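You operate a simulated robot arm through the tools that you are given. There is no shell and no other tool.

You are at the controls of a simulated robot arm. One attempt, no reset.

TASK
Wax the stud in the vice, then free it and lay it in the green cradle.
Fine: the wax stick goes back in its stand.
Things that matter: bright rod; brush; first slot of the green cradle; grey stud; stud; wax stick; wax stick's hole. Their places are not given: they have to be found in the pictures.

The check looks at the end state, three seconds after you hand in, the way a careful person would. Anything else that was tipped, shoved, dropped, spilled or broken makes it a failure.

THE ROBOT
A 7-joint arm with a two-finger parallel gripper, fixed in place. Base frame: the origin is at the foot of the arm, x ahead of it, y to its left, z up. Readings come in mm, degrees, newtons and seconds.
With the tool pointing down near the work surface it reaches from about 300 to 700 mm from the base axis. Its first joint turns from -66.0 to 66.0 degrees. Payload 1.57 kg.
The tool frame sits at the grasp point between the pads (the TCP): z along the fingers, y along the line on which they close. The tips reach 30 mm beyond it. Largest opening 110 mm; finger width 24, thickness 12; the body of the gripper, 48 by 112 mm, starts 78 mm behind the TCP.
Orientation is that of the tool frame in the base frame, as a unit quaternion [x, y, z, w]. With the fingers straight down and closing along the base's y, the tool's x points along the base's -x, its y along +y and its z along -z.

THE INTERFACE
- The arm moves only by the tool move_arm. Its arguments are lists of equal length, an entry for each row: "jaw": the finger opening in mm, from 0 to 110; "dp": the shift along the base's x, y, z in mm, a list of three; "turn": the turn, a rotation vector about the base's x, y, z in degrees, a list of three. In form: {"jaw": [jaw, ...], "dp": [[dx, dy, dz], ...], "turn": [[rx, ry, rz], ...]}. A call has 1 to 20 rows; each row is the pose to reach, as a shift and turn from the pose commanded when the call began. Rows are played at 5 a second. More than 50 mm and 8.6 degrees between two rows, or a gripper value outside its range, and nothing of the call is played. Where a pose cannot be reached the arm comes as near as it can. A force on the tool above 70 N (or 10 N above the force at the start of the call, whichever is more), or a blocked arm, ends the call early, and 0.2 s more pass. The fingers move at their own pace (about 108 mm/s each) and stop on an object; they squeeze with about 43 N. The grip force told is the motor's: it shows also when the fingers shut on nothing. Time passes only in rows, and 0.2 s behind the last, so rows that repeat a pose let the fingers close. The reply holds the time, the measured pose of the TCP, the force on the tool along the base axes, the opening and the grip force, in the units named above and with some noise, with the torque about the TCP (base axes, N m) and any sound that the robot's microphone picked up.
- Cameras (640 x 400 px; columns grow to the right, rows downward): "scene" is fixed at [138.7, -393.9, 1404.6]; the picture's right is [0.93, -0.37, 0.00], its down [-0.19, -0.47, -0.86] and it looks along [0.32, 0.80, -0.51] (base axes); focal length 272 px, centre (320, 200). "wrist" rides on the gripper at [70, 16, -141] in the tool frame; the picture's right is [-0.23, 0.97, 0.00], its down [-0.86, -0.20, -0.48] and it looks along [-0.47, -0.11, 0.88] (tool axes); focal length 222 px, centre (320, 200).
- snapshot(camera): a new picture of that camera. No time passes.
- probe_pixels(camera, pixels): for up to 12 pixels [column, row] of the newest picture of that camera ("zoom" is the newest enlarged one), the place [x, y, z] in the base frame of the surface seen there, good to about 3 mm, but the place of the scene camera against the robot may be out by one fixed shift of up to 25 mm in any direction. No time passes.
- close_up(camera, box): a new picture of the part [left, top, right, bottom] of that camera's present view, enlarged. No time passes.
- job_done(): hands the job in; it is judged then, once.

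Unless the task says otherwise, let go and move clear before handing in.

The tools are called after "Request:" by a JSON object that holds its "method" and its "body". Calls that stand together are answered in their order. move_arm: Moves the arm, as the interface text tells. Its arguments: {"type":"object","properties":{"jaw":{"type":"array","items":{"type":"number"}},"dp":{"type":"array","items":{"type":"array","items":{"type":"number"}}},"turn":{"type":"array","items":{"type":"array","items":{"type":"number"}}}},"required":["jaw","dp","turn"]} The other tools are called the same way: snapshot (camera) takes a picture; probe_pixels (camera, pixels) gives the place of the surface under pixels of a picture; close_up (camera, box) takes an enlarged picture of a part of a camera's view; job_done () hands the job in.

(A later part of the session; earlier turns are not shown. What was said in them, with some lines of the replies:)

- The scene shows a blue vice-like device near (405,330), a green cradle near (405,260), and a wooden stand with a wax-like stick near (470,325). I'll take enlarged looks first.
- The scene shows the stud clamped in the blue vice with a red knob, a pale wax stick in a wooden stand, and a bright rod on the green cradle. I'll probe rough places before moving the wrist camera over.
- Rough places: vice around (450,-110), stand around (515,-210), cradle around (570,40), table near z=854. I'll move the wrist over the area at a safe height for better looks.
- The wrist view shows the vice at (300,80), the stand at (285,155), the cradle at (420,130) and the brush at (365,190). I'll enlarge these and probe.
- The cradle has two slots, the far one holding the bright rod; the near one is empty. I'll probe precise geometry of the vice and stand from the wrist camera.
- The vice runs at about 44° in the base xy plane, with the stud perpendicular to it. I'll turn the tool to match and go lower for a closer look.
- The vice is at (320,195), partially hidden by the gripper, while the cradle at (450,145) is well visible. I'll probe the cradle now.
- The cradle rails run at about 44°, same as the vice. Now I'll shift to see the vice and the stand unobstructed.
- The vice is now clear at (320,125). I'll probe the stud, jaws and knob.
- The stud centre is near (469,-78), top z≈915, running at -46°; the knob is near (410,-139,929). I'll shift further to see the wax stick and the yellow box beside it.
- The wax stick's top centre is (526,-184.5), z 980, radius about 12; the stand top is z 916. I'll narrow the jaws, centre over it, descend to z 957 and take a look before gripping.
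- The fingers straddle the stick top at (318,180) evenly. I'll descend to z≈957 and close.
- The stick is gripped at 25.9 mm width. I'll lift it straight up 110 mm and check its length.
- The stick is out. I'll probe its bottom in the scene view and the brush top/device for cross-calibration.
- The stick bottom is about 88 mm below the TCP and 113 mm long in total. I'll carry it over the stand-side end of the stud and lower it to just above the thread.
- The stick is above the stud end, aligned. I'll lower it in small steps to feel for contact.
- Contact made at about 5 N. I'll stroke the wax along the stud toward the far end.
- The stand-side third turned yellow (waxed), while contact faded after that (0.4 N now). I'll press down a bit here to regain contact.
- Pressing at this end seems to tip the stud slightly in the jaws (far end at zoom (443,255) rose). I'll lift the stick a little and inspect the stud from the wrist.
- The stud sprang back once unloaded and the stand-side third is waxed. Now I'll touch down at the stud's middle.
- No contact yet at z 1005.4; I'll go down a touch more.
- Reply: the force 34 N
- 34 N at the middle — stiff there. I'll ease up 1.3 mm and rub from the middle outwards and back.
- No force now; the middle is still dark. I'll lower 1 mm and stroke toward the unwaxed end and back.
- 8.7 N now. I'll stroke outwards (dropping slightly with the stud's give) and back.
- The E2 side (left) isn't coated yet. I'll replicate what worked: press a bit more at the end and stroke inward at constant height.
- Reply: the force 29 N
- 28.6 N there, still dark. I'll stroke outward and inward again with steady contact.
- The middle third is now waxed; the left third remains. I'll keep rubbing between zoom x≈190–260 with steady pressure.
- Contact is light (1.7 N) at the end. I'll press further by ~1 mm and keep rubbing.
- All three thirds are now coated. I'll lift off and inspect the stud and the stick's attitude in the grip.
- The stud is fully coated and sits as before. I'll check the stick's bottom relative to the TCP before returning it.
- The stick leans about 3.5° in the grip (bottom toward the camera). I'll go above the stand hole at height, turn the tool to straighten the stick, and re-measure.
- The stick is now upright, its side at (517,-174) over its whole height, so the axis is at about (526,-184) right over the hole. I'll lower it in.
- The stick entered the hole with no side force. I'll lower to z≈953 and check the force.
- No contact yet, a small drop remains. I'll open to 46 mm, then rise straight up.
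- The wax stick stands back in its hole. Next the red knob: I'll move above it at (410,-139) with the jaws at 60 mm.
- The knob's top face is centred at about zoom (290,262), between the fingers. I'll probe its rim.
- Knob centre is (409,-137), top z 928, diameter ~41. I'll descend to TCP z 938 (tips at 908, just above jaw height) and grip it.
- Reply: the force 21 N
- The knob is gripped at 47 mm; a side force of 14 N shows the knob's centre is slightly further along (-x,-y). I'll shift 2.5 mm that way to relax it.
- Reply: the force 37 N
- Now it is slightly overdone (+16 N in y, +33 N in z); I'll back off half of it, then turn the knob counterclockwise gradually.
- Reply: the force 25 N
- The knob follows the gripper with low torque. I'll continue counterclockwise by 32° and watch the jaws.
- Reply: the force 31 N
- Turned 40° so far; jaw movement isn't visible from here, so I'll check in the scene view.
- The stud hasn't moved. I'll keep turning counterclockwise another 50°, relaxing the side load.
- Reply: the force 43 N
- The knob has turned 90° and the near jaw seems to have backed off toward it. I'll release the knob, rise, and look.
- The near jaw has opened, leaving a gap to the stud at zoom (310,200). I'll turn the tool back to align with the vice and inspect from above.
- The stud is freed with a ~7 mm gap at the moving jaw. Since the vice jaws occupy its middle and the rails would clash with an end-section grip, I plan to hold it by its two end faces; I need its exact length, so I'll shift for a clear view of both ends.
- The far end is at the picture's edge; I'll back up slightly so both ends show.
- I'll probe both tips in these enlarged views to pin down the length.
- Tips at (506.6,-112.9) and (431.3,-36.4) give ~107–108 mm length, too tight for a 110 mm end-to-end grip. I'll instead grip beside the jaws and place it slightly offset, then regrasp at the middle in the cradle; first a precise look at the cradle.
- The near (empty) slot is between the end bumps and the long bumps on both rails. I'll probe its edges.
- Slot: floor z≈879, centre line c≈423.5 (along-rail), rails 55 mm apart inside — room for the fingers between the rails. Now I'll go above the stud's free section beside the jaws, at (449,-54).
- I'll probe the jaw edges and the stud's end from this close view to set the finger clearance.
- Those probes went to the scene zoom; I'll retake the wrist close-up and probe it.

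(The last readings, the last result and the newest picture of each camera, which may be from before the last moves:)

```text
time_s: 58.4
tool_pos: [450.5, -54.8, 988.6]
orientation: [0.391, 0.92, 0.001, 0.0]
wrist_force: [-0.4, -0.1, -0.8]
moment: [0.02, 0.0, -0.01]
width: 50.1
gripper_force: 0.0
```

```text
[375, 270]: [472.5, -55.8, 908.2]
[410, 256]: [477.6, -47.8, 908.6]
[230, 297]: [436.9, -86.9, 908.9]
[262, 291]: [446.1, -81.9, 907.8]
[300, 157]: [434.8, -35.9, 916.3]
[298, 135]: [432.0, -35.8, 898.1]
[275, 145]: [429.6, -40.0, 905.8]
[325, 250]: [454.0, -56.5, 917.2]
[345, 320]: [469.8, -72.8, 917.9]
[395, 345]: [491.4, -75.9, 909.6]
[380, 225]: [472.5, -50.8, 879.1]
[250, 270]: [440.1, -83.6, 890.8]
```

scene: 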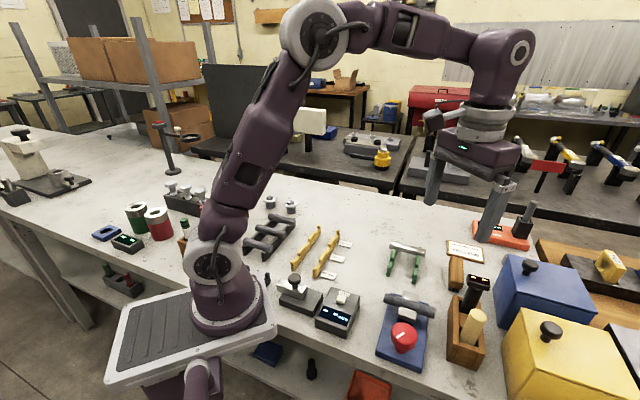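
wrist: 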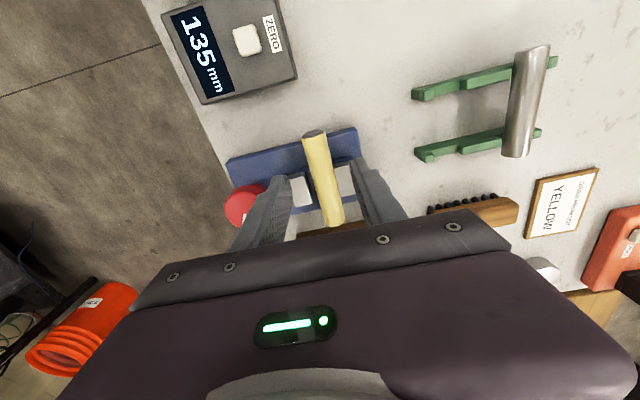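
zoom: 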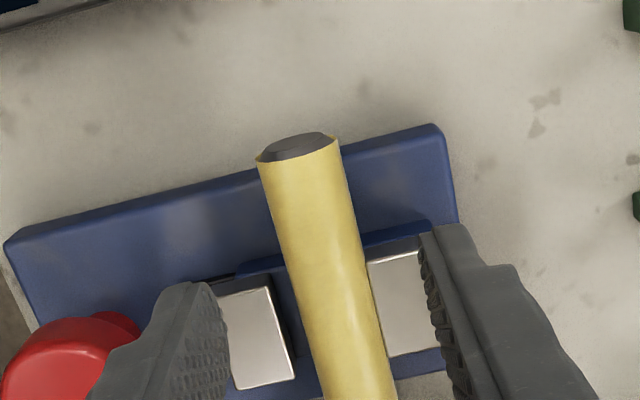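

Jaw faces start at s≈366 along the stud; the finger centre needs s≈350.5, so I shift 2 mm toward the free end and descend to z≈913, then grip.

Request:
{"method": "move_arm", "body": {"jaw": [46, 46, 46, 46, 46, 46], "dp": [[-1.3, 1.4, 0], [-1.3, 1.4, -25], [-1.3, 1.4, -50], [-1.3, 1.4, -65], [-1.3, 1.4, -75], [-1.3, 1.4, -75]], "turn": [[0, 0, 0], [0, 0, 0], [0, 0, 0], [0, 0, 0], [0, 0, 0], [0, 0, 0]]}}

Request:
{"method": "snapshot", "body": {"camera": "wrist"}}

Request:
{"method": "close_up", "body": {"camera": "wrist", "box": [240, 90, 400, 240]}}

```text
time_s: 59.8
tool_pos: [448.8, -53.2, 916.0]
orientation: [0.39, 0.921, 0.0, 0.0]
wrist_force: [-0.1, -0.5, 0.3]
moment: [0.02, 0.0, -0.02]
width: 46.0
gripper_force: 0.0
```

```text
taken
```

wrist: 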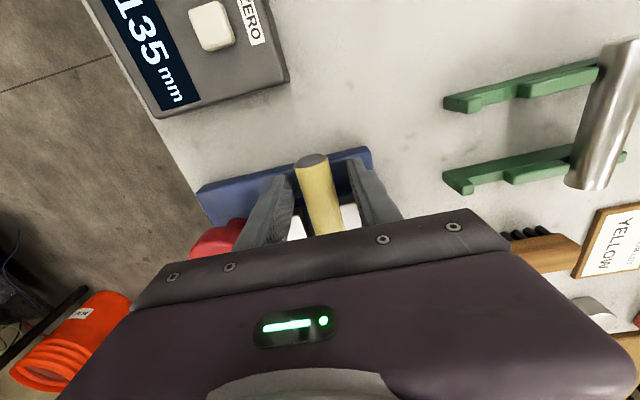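

```text
2.67 times, centred on (320, 165) of wrist
```

zoom: 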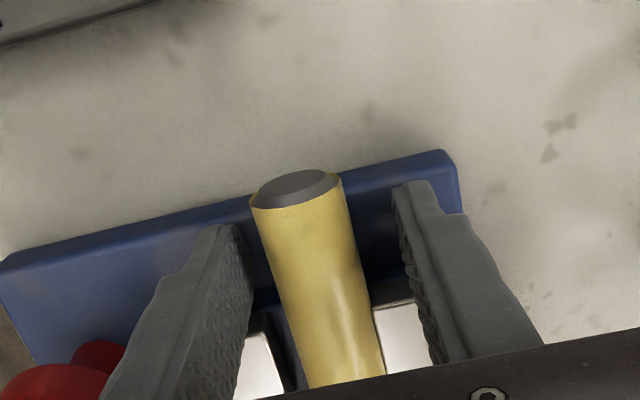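

The fingers straddle the stud just short of the jaws with no contact force. I'll lower 2 mm and close.

Request:
{"method": "move_arm", "body": {"jaw": [46, 30, 10, 10, 10, 10], "dp": [[0, 0, -2], [0, 0, -2], [0, 0, -2], [0, 0, -2], [0, 0, -2], [0, 0, -2]], "turn": [[0, 0, 0], [0, 0, 0], [0, 0, 0], [0, 0, 0], [0, 0, 0], [0, 0, 0]]}}

Request:
{"method": "close_up", "body": {"camera": "scene", "box": [360, 250, 460, 340]}}

```text
time_s: 61.2
tool_pos: [447.4, -54.5, 913.9]
orientation: [0.391, 0.92, 0.0, -0.001]
wrist_force: [-6.9, -5.3, -1.1]
moment: [0.04, 0.13, -0.12]
width: 22.7
gripper_force: 34.9
```

```text
4.44 times, centred on (410, 295) of scene
```

zoom: 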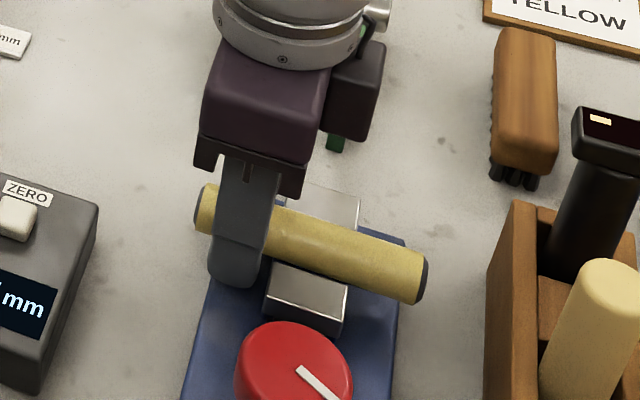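

The stud is gripped (22.7 mm). I'll shift 1.5 mm off the fixed jaw and lift a little, then check the load and whether it stays level.

Request:
{"method": "move_arm", "body": {"jaw": [10, 10, 10, 10, 10, 10], "dp": [[-1.2, -1.1, 0], [-1.2, -1.1, 3], [-1.2, -1.1, 8], [-1.2, -1.1, 15], [-1.2, -1.1, 22], [-1.2, -1.1, 22]], "turn": [[0, 0, 0], [0, 0, 0], [0, 0, 0], [0, 0, 0], [0, 0, 0], [0, 0, 0]]}}

Request:
{"method": "close_up", "body": {"camera": "scene", "box": [360, 250, 460, 340]}}

Request:
{"method": "close_up", "body": {"camera": "wrist", "box": [240, 90, 400, 240]}}

```text
time_s: 62.6
tool_pos: [448.0, -54.6, 935.5]
orientation: [0.39, 0.921, 0.0, -0.001]
wrist_force: [-0.4, -0.7, -3.5]
moment: [0.1, 0.03, -0.01]
width: 22.7
gripper_force: 35.0
```

```text
4.44 times, centred on (410, 295) of scene
```

zoom: 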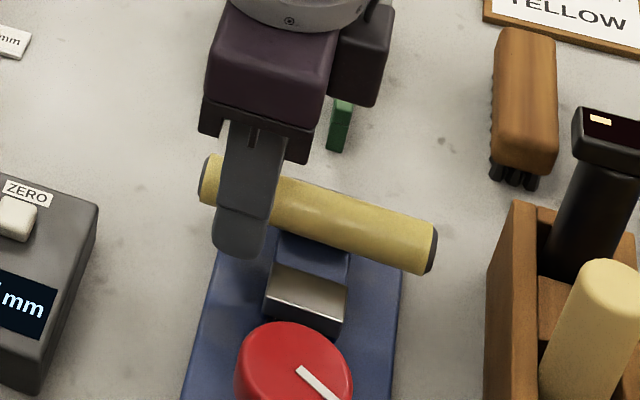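

```text
2.67 times, centred on (320, 165) of wrist
```

zoom: 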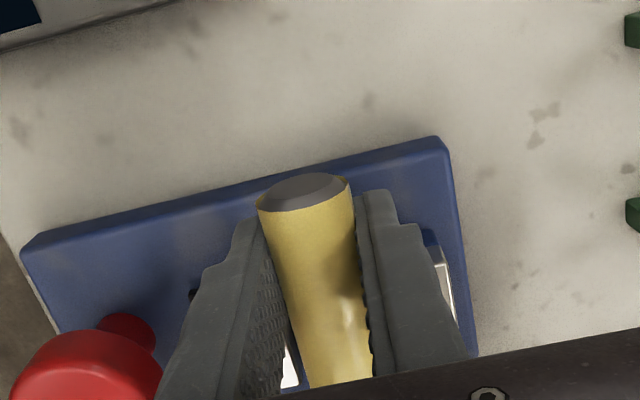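

The stud hangs level at 3.5 N. I'll raise and carry it to above the cradle's near slot.

Request:
{"method": "move_arm", "body": {"jaw": [10, 10, 10, 10, 10, 10, 10, 10], "dp": [[0, 0, 25], [0, 0, 50], [20, 23, 55], [43, 49, 55], [66, 75, 55], [85, 97, 55], [92.1, 105, 55], [92.1, 105, 55]], "turn": [[0, 0, 0], [0, 0, 0], [0, 0, 0], [0, 0, 0], [0, 0, 0], [0, 0, 0], [0, 0, 0], [0, 0, 0]]}}

Request:
{"method": "snapshot", "body": {"camera": "wrist"}}

Request:
{"method": "close_up", "body": {"camera": "scene", "box": [360, 200, 480, 300]}}

Request:
{"method": "close_up", "body": {"camera": "wrist", "box": [240, 90, 440, 240]}}

```text
time_s: 64.4
tool_pos: [538.7, 51.4, 989.2]
orientation: [0.39, 0.921, 0.0, 0.0]
wrist_force: [-0.2, -0.1, -4.1]
moment: [0.1, 0.09, -0.01]
width: 22.7
gripper_force: 35.2
```

```text
taken
```

wrist: 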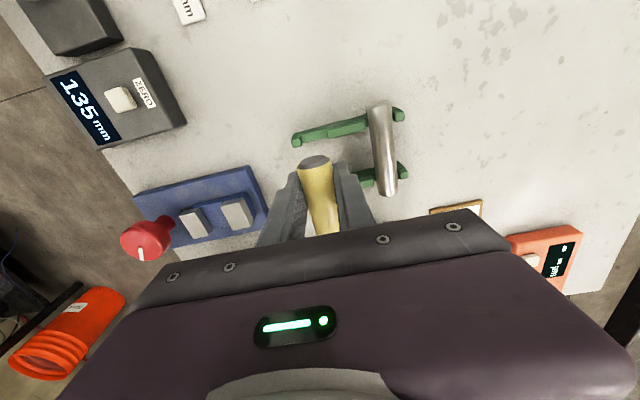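

```text
4.00 times, centred on (420, 250) of scene
```

zoom: 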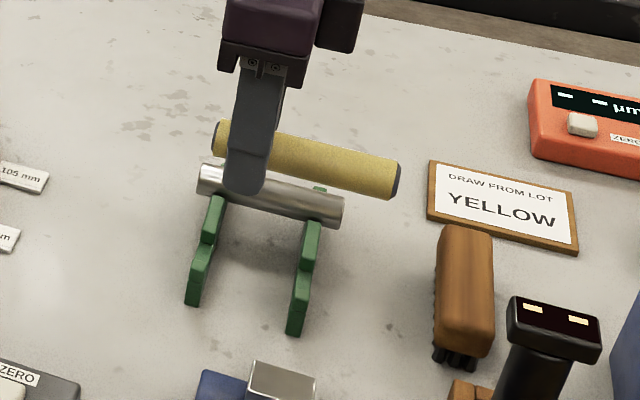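

```text
2.67 times, centred on (340, 165) of wrist
```

zoom: 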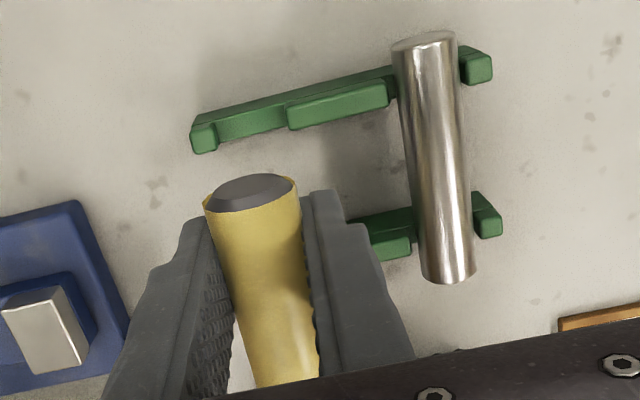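

From here rail A's slot shows between zoom (215,135) and (290,115). I'll probe it and the stud tip in the same view to align precisely.

Request:
{"method": "probe_pixels", "body": {"camera": "zoom", "pixels": [[212, 138], [250, 125], [293, 115], [225, 130], [282, 112], [250, 112], [255, 132], [250, 185], [255, 230], [265, 280], [440, 150], [430, 50]]}}

```text
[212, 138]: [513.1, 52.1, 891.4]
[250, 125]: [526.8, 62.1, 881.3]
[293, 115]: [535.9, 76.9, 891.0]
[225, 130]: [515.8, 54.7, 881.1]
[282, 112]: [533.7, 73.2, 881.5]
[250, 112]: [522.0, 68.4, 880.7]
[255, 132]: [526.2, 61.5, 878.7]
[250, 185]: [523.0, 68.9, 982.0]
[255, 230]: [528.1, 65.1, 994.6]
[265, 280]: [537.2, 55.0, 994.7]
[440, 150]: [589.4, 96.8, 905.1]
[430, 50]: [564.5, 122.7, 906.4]
```

The stud axis (c≈424) lines up with the slot (c≈423). I'll adjust slightly and lower to just above the bumps.

Request:
{"method": "move_arm", "body": {"jaw": [10, 10, 10, 10, 10], "dp": [[0.7, -1.7, -20], [0.7, -1.7, -40], [0.7, -1.7, -55], [0.7, -1.7, -66], [0.7, -1.7, -66]], "turn": [[0, 0, 0], [0, 0, 0], [0, 0, 0], [0, 0, 0], [0, 0, 0]]}}

Request:
{"method": "snapshot", "body": {"camera": "wrist"}}

Request:
{"method": "close_up", "body": {"camera": "scene", "box": [360, 210, 460, 300]}}

Request:
{"method": "close_up", "body": {"camera": "wrist", "box": [240, 90, 440, 240]}}

```text
time_s: 65.6
tool_pos: [539.6, 48.2, 924.2]
orientation: [0.391, 0.921, 0.0, 0.0]
wrist_force: [-0.4, 0.0, -4.0]
moment: [0.1, 0.12, 0.01]
width: 22.7
gripper_force: 35.5
```

```text
taken
```

wrist: 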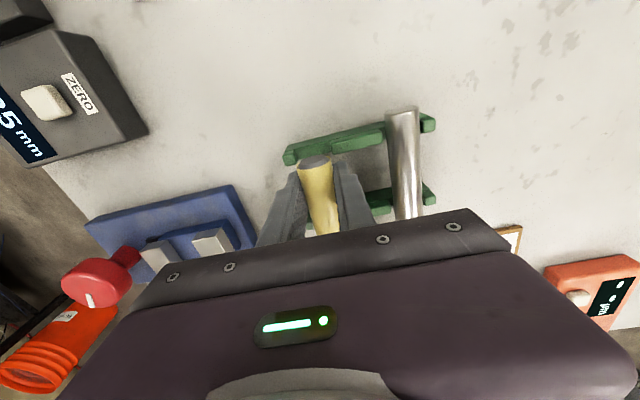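

```text
4.44 times, centred on (410, 255) of scene
```

zoom: 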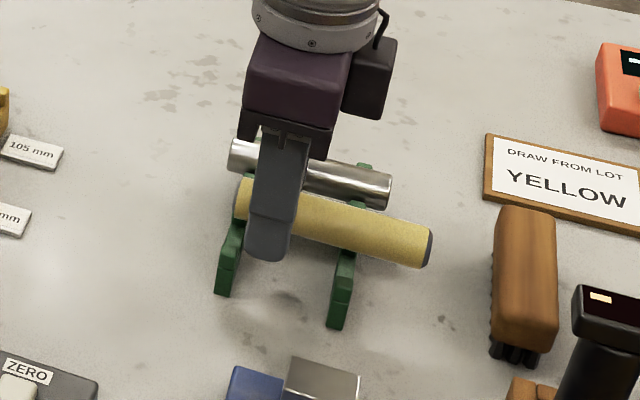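

```text
2.67 times, centred on (340, 165) of wrist
```

zoom: 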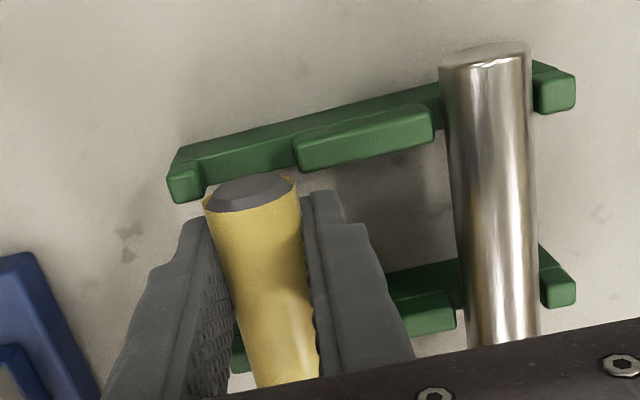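

I'll measure the stud against the slot once more from this close view.

Request:
{"method": "probe_pixels", "body": {"camera": "zoom", "pixels": [[200, 182], [302, 155], [245, 155], [290, 140], [210, 165], [250, 192], [255, 235], [270, 300], [240, 175], [235, 350], [390, 275], [385, 300]]}}

```text
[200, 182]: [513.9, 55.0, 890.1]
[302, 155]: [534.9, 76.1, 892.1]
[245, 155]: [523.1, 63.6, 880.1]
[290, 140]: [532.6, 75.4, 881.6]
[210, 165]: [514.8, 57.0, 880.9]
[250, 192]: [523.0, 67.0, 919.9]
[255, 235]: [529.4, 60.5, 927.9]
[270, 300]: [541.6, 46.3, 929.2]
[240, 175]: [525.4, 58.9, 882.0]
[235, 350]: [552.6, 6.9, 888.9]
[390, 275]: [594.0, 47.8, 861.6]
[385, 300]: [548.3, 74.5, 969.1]
```

The cradle is rotated about 2° relative to the tool, so I'll turn +2.5°, shift ~1 mm along the rails, and lower toward the slot floor.

Request:
{"method": "move_arm", "body": {"jaw": [10, 10, 10, 10, 10, 10, 10], "dp": [[0.8, 0.8, 0], [0.8, 0.8, 0], [0.8, 0.8, -6], [0.8, 0.8, -12], [0.8, 0.8, -16], [0.8, 0.8, -18], [0.8, 0.8, -18]], "turn": [[0, 0, 1.2], [0, 0, 2.5], [0, 0, 2.5], [0, 0, 2.5], [0, 0, 2.5], [0, 0, 2.5], [0, 0, 2.5]]}}

Request:
{"method": "close_up", "body": {"camera": "wrist", "box": [240, 90, 440, 240]}}

Request:
{"method": "close_up", "body": {"camera": "scene", "box": [370, 220, 450, 290]}}

```text
time_s: 67.2
tool_pos: [541.6, 49.7, 906.7]
orientation: [0.37, 0.929, 0.0, 0.0]
wrist_force: [0.1, -0.2, -2.8]
moment: [0.06, 0.09, 0.0]
width: 22.7
gripper_force: 34.6
```

```text
2.67 times, centred on (340, 165) of wrist
```

zoom: 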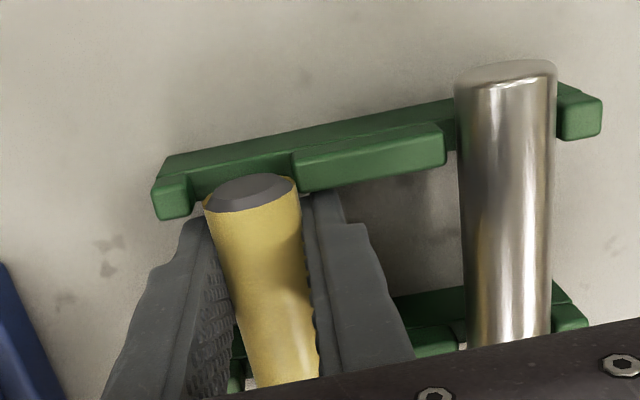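

```text
5.71 times, centred on (410, 255) of scene
```

zoom: 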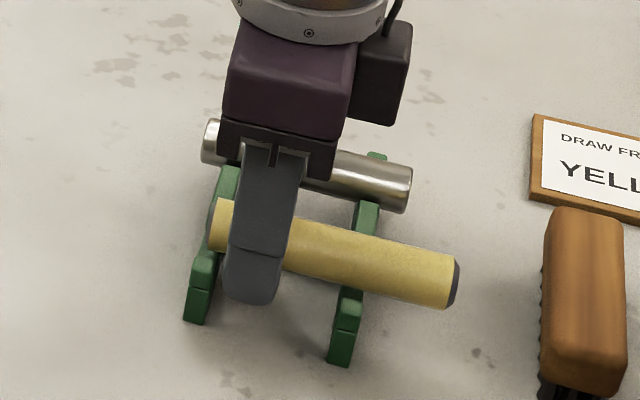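

The stud is entering the slot without side contact. I'll lower slowly to touch the floor.

Request:
{"method": "move_arm", "body": {"jaw": [10, 10, 10, 10, 10], "dp": [[0, 0, -1.5], [0, 0, -3], [0, 0, -4], [0, 0, -5], [0, 0, -5]], "turn": [[0, 0, 0], [0, 0, 0], [0, 0, 0], [0, 0, 0], [0, 0, 0]]}}

Request:
{"method": "close_up", "body": {"camera": "scene", "box": [370, 220, 450, 290]}}

```text
time_s: 68.4
tool_pos: [540.0, 48.2, 901.4]
orientation: [0.371, 0.929, -0.001, 0.0]
wrist_force: [-8.4, -8.7, -0.6]
moment: [-0.07, 0.0, -0.64]
width: 22.9
gripper_force: 35.8
```

```text
5.71 times, centred on (410, 255) of scene
```

zoom: 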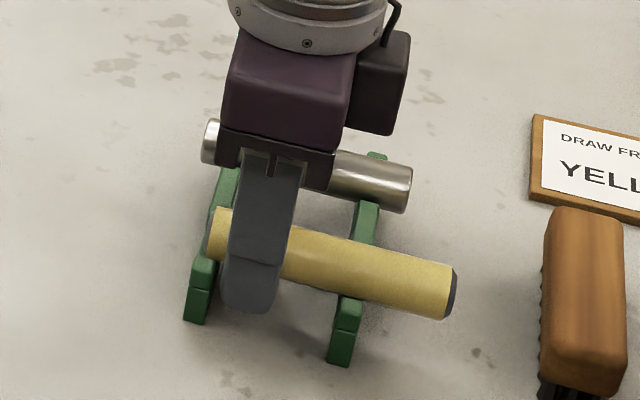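

Touching down, but a 12 N side force with a −0.64 N·m twist shows contact with rail B's long bump. I'll raise 3 mm, turn back 2°, and lower again.

Request:
{"method": "move_arm", "body": {"jaw": [10, 10, 10, 10, 10, 10, 10], "dp": [[0, 0, 3], [0, 0, 4], [0, 0, 4], [-0.3, -0.3, 3], [-0.3, -0.3, 1.5], [-0.3, -0.3, 0], [-0.3, -0.3, 0]], "turn": [[0, 0, 0], [0, 0, -1], [0, 0, -2], [0, 0, -2], [0, 0, -2], [0, 0, -2], [0, 0, -2]]}}

Request:
{"method": "close_up", "body": {"camera": "scene", "box": [370, 220, 450, 290]}}

Request:
{"method": "close_up", "body": {"camera": "wrist", "box": [240, 90, 440, 240]}}

```text
time_s: 70.0
tool_pos: [541.0, 49.7, 901.2]
orientation: [0.387, 0.922, 0.0, -0.001]
wrist_force: [0.9, -0.1, -3.0]
moment: [0.08, 0.09, 0.03]
width: 22.6
gripper_force: 35.3
```

```text
5.71 times, centred on (410, 255) of scene
```

zoom: 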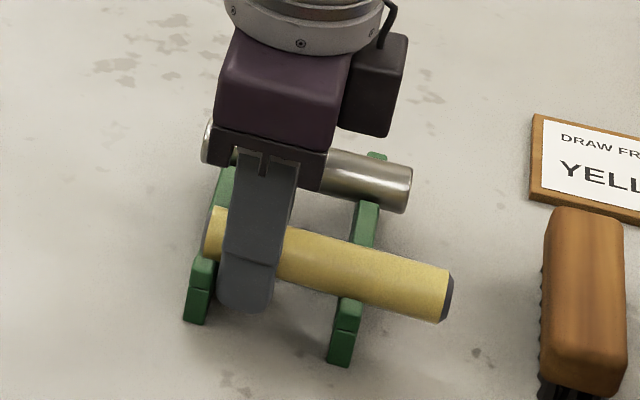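

```text
2.67 times, centred on (340, 165) of wrist
```

zoom: 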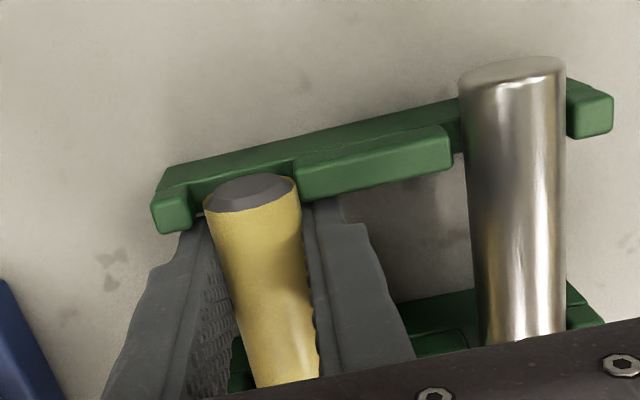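

Free of side load now, still carrying full weight. I'll lower further in small steps.

Request:
{"method": "move_arm", "body": {"jaw": [10, 10, 10, 10], "dp": [[0, 0, -1], [0, 0, -2], [0, 0, -2.5], [0, 0, -2.5]], "turn": [[0, 0, 0], [0, 0, 0], [0, 0, 0], [0, 0, 0]]}}

```text
time_s: 71.0
tool_pos: [539.3, 49.3, 899.7]
orientation: [0.386, 0.922, 0.0, 0.001]
wrist_force: [-6.3, 2.0, 25.4]
moment: [0.04, 0.1, -0.09]
width: 23.0
gripper_force: 35.6
```

Floor contact (25 N up). I'll ease up 1 mm, then open to 38 mm and check that the stud rests in the slot.

Request:
{"method": "move_arm", "body": {"jaw": [10, 10, 28, 38, 38, 38], "dp": [[0, 0, 1], [0, 0, 1.3], [0, 0, 1.3], [0, 0, 1.3], [0, 0, 1.3], [0, 0, 1.3]], "turn": [[0, 0, 0], [0, 0, 0], [0, 0, 0], [0, 0, 0], [0, 0, 0], [0, 0, 0]]}}

Request:
{"method": "close_up", "body": {"camera": "scene", "box": [370, 220, 450, 290]}}

Request:
{"method": "close_up", "body": {"camera": "wrist", "box": [240, 90, 440, 240]}}

```text
time_s: 72.4
tool_pos: [540.8, 48.3, 900.1]
orientation: [0.387, 0.922, 0.0, 0.0]
wrist_force: [0.4, -1.0, -0.4]
moment: [0.03, -0.02, -0.02]
width: 37.8
gripper_force: 0.1
```

```text
5.71 times, centred on (410, 255) of scene
```

zoom: 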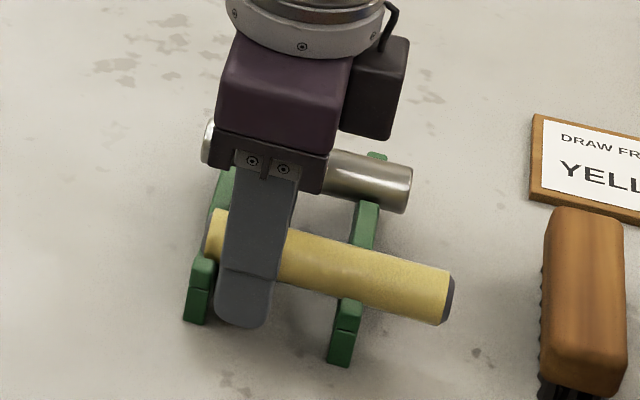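

```text
2.67 times, centred on (340, 165) of wrist
```

zoom: 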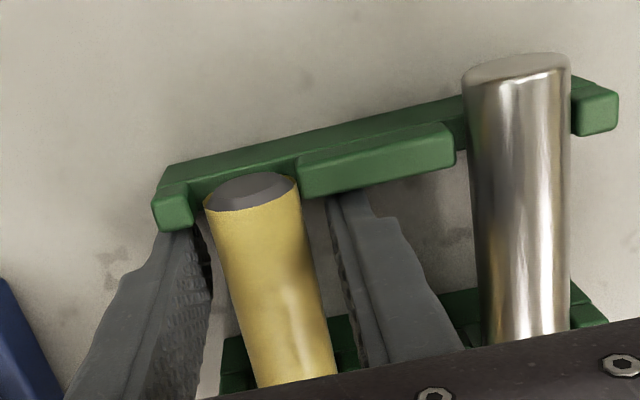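

The stud lies across both rails in the near slot, offset ~16 mm toward rail B's side. With the open fingers still straddling it between the rails, I'll slide them to its middle, regrip, lift, and centre it.

Request:
{"method": "move_arm", "body": {"jaw": [38, 38, 38, 30, 10, 10, 10], "dp": [[4, -4.1, 1.5], [8, -8.2, 1.5], [11.8, -12.2, 1.5], [11.8, -12.2, 1.5], [11.8, -12.2, 1.5], [11.8, -12.2, 1.5], [11.8, -12.2, 1.5]], "turn": [[0, 0, 0], [0, 0, 0], [0, 0, 0], [0, 0, 0], [0, 0, 0], [0, 0, 0], [0, 0, 0]]}}

Request:
{"method": "close_up", "body": {"camera": "scene", "box": [370, 220, 450, 290]}}

```text
time_s: 74.0
tool_pos: [552.9, 37.5, 902.3]
orientation: [0.387, 0.922, 0.001, -0.001]
wrist_force: [-0.2, -1.3, 3.6]
moment: [0.15, 0.16, 0.02]
width: 22.9
gripper_force: 35.3
```

```text
5.71 times, centred on (410, 255) of scene
```

zoom: 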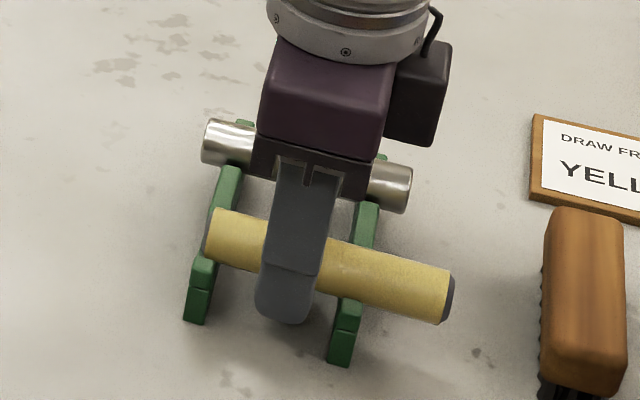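

Regripped near its middle with no side load. I'll lift 16 mm, shift 16.5 mm along its axis, and lower back to just above the floor.

Request:
{"method": "move_arm", "body": {"jaw": [10, 10, 10, 10, 10, 10, 10, 10, 10], "dp": [[0, 0, 5], [0, 0, 12], [0, 0, 17], [-4, 4.1, 17], [-8, 8.2, 17], [-11.5, 11.9, 17], [-11.5, 11.9, 17], [-11.5, 11.9, 10], [-11.5, 11.9, 10]], "turn": [[0, 0, 0], [0, 0, 0], [0, 0, 0], [0, 0, 0], [0, 0, 0], [0, 0, 0], [0, 0, 0], [0, 0, 0], [0, 0, 0]]}}

Request:
{"method": "close_up", "body": {"camera": "scene", "box": [370, 220, 450, 290]}}

Request:
{"method": "close_up", "body": {"camera": "wrist", "box": [240, 90, 440, 240]}}

```text
time_s: 76.0
tool_pos: [542.1, 50.3, 911.8]
orientation: [0.387, 0.922, 0.0, 0.0]
wrist_force: [0.0, -0.7, -3.8]
moment: [0.01, 0.04, -0.04]
width: 23.0
gripper_force: 35.0
```

```text
5.71 times, centred on (410, 255) of scene
```

zoom: 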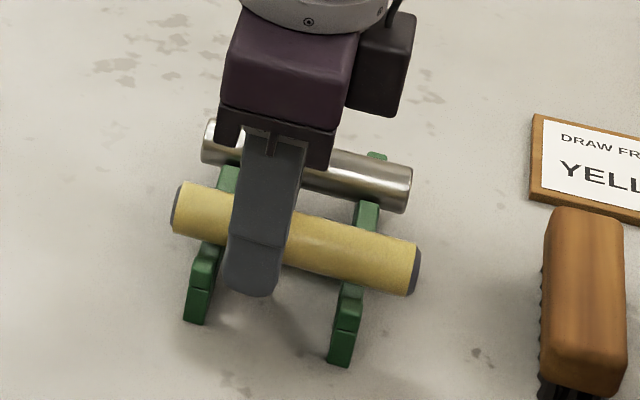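

```text
2.67 times, centred on (340, 165) of wrist
```

zoom: 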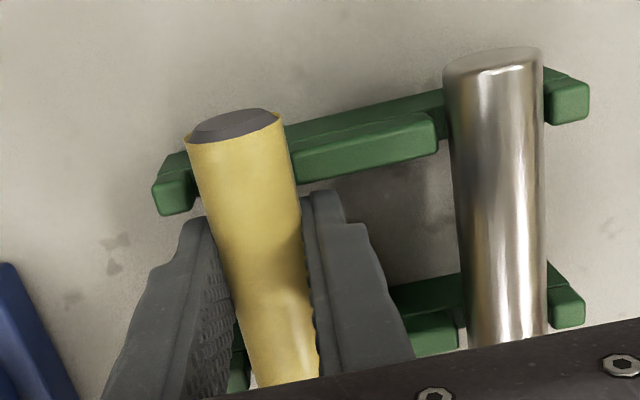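

Nearly centred; I'll check the stud tip against rail A from this view.

Request:
{"method": "probe_pixels", "body": {"camera": "zoom", "pixels": [[240, 122], [235, 160], [170, 180], [190, 190], [175, 205], [365, 125], [365, 160], [260, 300], [495, 60], [570, 290], [430, 335], [570, 110]]}}

Request:
{"method": "close_up", "body": {"camera": "scene", "box": [370, 220, 450, 290]}}

Request:
{"method": "probe_pixels", "body": {"camera": "zoom", "pixels": [[185, 205], [407, 268], [200, 285], [345, 320], [225, 190], [368, 225], [210, 145], [400, 190]]}}

```text
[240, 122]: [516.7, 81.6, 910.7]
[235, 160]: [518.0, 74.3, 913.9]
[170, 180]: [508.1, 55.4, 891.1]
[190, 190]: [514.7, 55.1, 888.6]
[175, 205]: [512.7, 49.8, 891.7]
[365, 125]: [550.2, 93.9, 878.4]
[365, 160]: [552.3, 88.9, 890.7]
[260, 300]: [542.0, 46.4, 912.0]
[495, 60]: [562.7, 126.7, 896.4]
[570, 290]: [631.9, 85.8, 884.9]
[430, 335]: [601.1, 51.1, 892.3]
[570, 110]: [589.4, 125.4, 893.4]
```

```text
5.71 times, centred on (410, 255) of scene
```

zoom: 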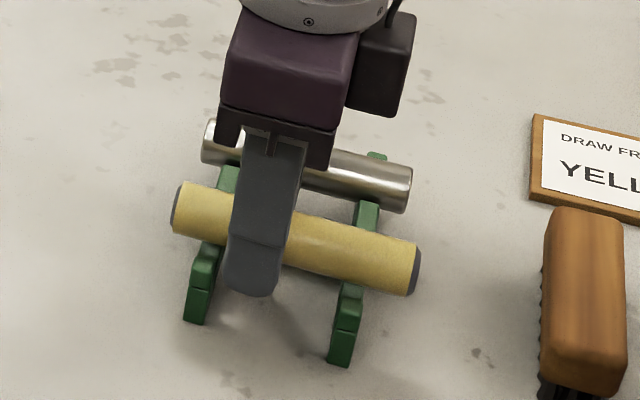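

```text
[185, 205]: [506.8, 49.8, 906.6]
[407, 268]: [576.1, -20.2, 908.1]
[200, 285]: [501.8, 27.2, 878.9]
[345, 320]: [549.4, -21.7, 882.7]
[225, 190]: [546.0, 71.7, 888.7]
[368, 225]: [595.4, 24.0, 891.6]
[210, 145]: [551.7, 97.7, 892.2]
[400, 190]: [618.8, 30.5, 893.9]
```

Tip A is at s≈300, so the stud centre is within ~3 mm of the cradle's centre. I'll lower it gently into the slot.

Request:
{"method": "move_arm", "body": {"jaw": [10, 10, 10, 10, 10], "dp": [[-1.3, -0.1, -3], [-1.3, -0.1, -6], [-1.3, -0.1, -8], [-1.3, -0.1, -9], [-1.3, -0.1, -9]], "turn": [[0, 0, 0], [0, 0, 0], [0, 0, 0], [0, 0, 0], [0, 0, 0]]}}

Request:
{"method": "close_up", "body": {"camera": "wrist", "box": [240, 90, 440, 240]}}

Request:
{"method": "close_up", "body": {"camera": "scene", "box": [370, 220, 450, 290]}}

```text
time_s: 77.2
tool_pos: [539.9, 49.1, 902.5]
orientation: [0.387, 0.922, 0.0, 0.0]
wrist_force: [0.8, -0.3, -3.6]
moment: [0.03, 0.03, -0.01]
width: 22.9
gripper_force: 35.2
```

```text
2.67 times, centred on (340, 165) of wrist
```

zoom: 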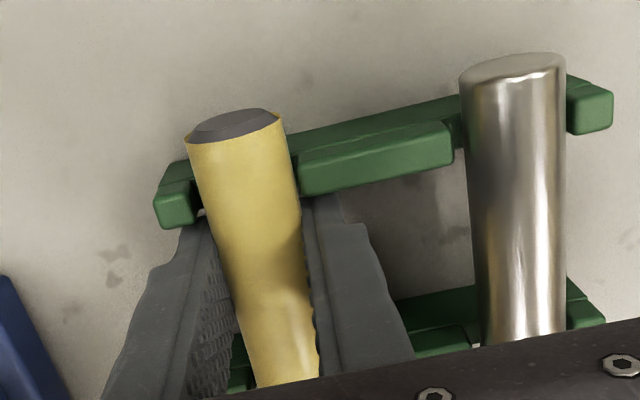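

```text
5.71 times, centred on (410, 255) of scene
```

zoom: 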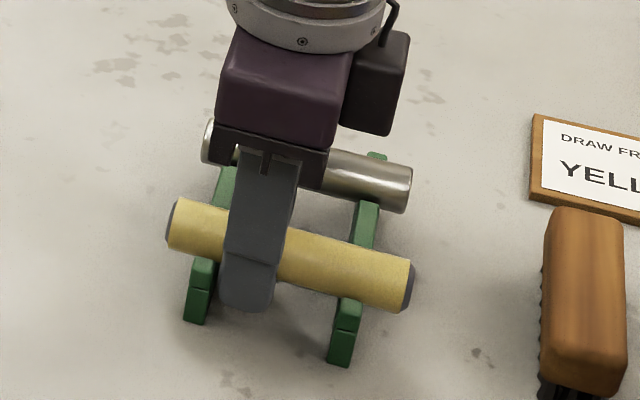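

No side load and still just above the floor. I'll lower another 1.5 mm to touch, then open.

Request:
{"method": "move_arm", "body": {"jaw": [10, 10, 10, 28, 36, 36, 36], "dp": [[0, 0, -0.8], [0, 0, -1.5], [0, 0, -1.5], [0, 0, -1.5], [0, 0, -1.5], [0, 0, -1.5], [0, 0, -1.5]], "turn": [[0, 0, 0], [0, 0, 0], [0, 0, 0], [0, 0, 0], [0, 0, 0], [0, 0, 0], [0, 0, 0]]}}

Request:
{"method": "close_up", "body": {"camera": "wrist", "box": [240, 90, 440, 240]}}

```text
time_s: 78.8
tool_pos: [539.1, 49.4, 900.3]
orientation: [0.387, 0.922, 0.001, 0.0]
wrist_force: [0.3, -0.2, 0.4]
moment: [-0.01, 0.02, 0.01]
width: 36.1
gripper_force: 0.1
```

```text
2.67 times, centred on (340, 165) of wrist
```

zoom: 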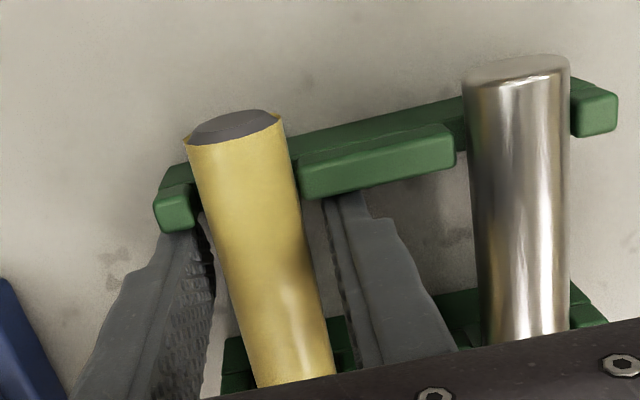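

The stud rests in the slot with the fingers open and clear. I'll rise straight up and back away for a final inspection.

Request:
{"method": "move_arm", "body": {"jaw": [36, 36, 36, 36, 36, 36, 36], "dp": [[0, 0, 10], [0, 0, 30], [0, 0, 60], [0, 0, 100], [0, 0, 140], [-15, -25, 180], [-15, -25, 180]], "turn": [[0, 0, 0], [0, 0, 0], [0, 0, 0], [0, 0, 0], [0, 0, 0], [0, 0, 0], [0, 0, 0]]}}

Request:
{"method": "snapshot", "body": {"camera": "wrist"}}

Request:
{"method": "snapshot", "body": {"camera": "scene"}}

Request:
{"method": "close_up", "body": {"camera": "scene", "box": [360, 220, 520, 370]}}

Request:
{"method": "close_up", "body": {"camera": "wrist", "box": [260, 60, 440, 180]}}

```text
time_s: 80.4
tool_pos: [526.3, 24.6, 1081.5]
orientation: [0.387, 0.922, 0.0, 0.001]
wrist_force: [0.8, -0.2, 0.1]
moment: [0.0, -0.01, 0.02]
width: 35.9
gripper_force: 0.1
```

```text
taken
```

wrist: 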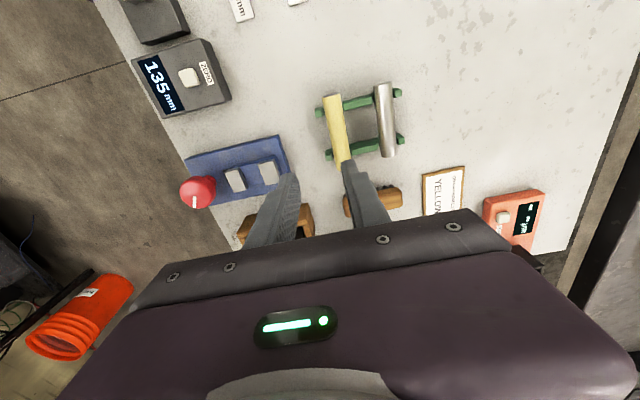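

```text
taken
```

scene: 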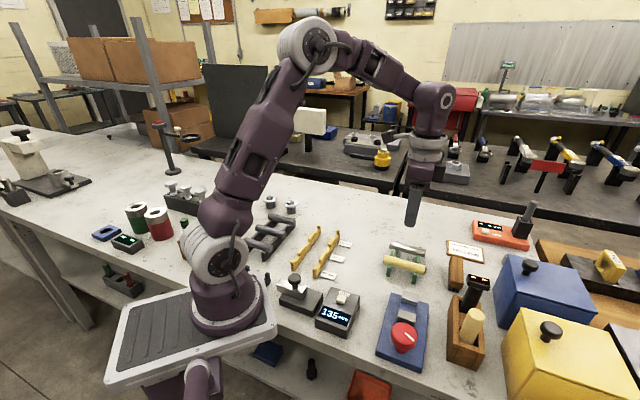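

```text
2.67 times, centred on (440, 295) of scene
```

zoom: 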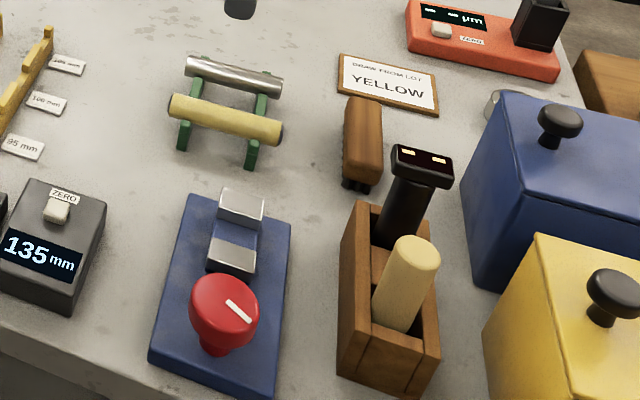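

```text
3.33 times, centred on (350, 120) of wrist
```

zoom: 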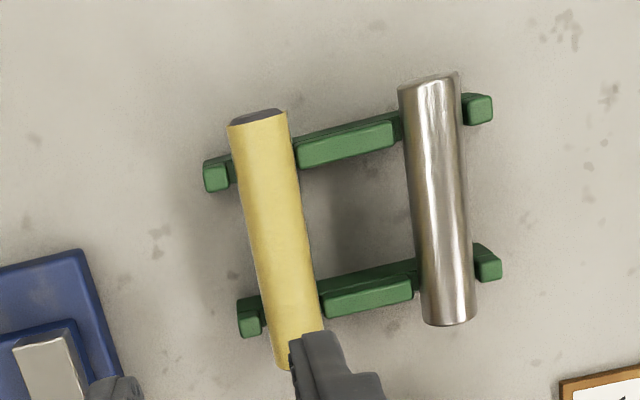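

The waxed stud lies in the near slot of the green cradle beside the untouched bright rod. The wax stick stands in its hole, and the brush, boxes and device look unmoved. The arm is clear, so I'm handing in.

Request:
{"method": "job_done", "body": {}}

```text
The job is handed in.
```

The job is handed in. I don't have the check's verdict, but the last pictures show everything where it should be.

- **Stud:** It is waxed along its whole length and lies in the empty slot of the green cradle, the one nearest the vice. I took that as the first slot, since the bright rod fills the other. The stud sits about 3 mm off the cradle's centre and is very slightly turned.
- **Vice:** I opened it by turning the red knob 90° counterclockwise and left it open.
- **Wax stick:** It is back upright in its hole in the wooden stand. It slipped and tilted a little in the grip during waxing, so I straightened it before putting it back.
- **Everything else:** The bright rod, brush, boxes and stand look unmoved. The small gauge near the vice went from dashes to "135 mm" during waxing. I never gripped or aimed at it and don't know why it changed.
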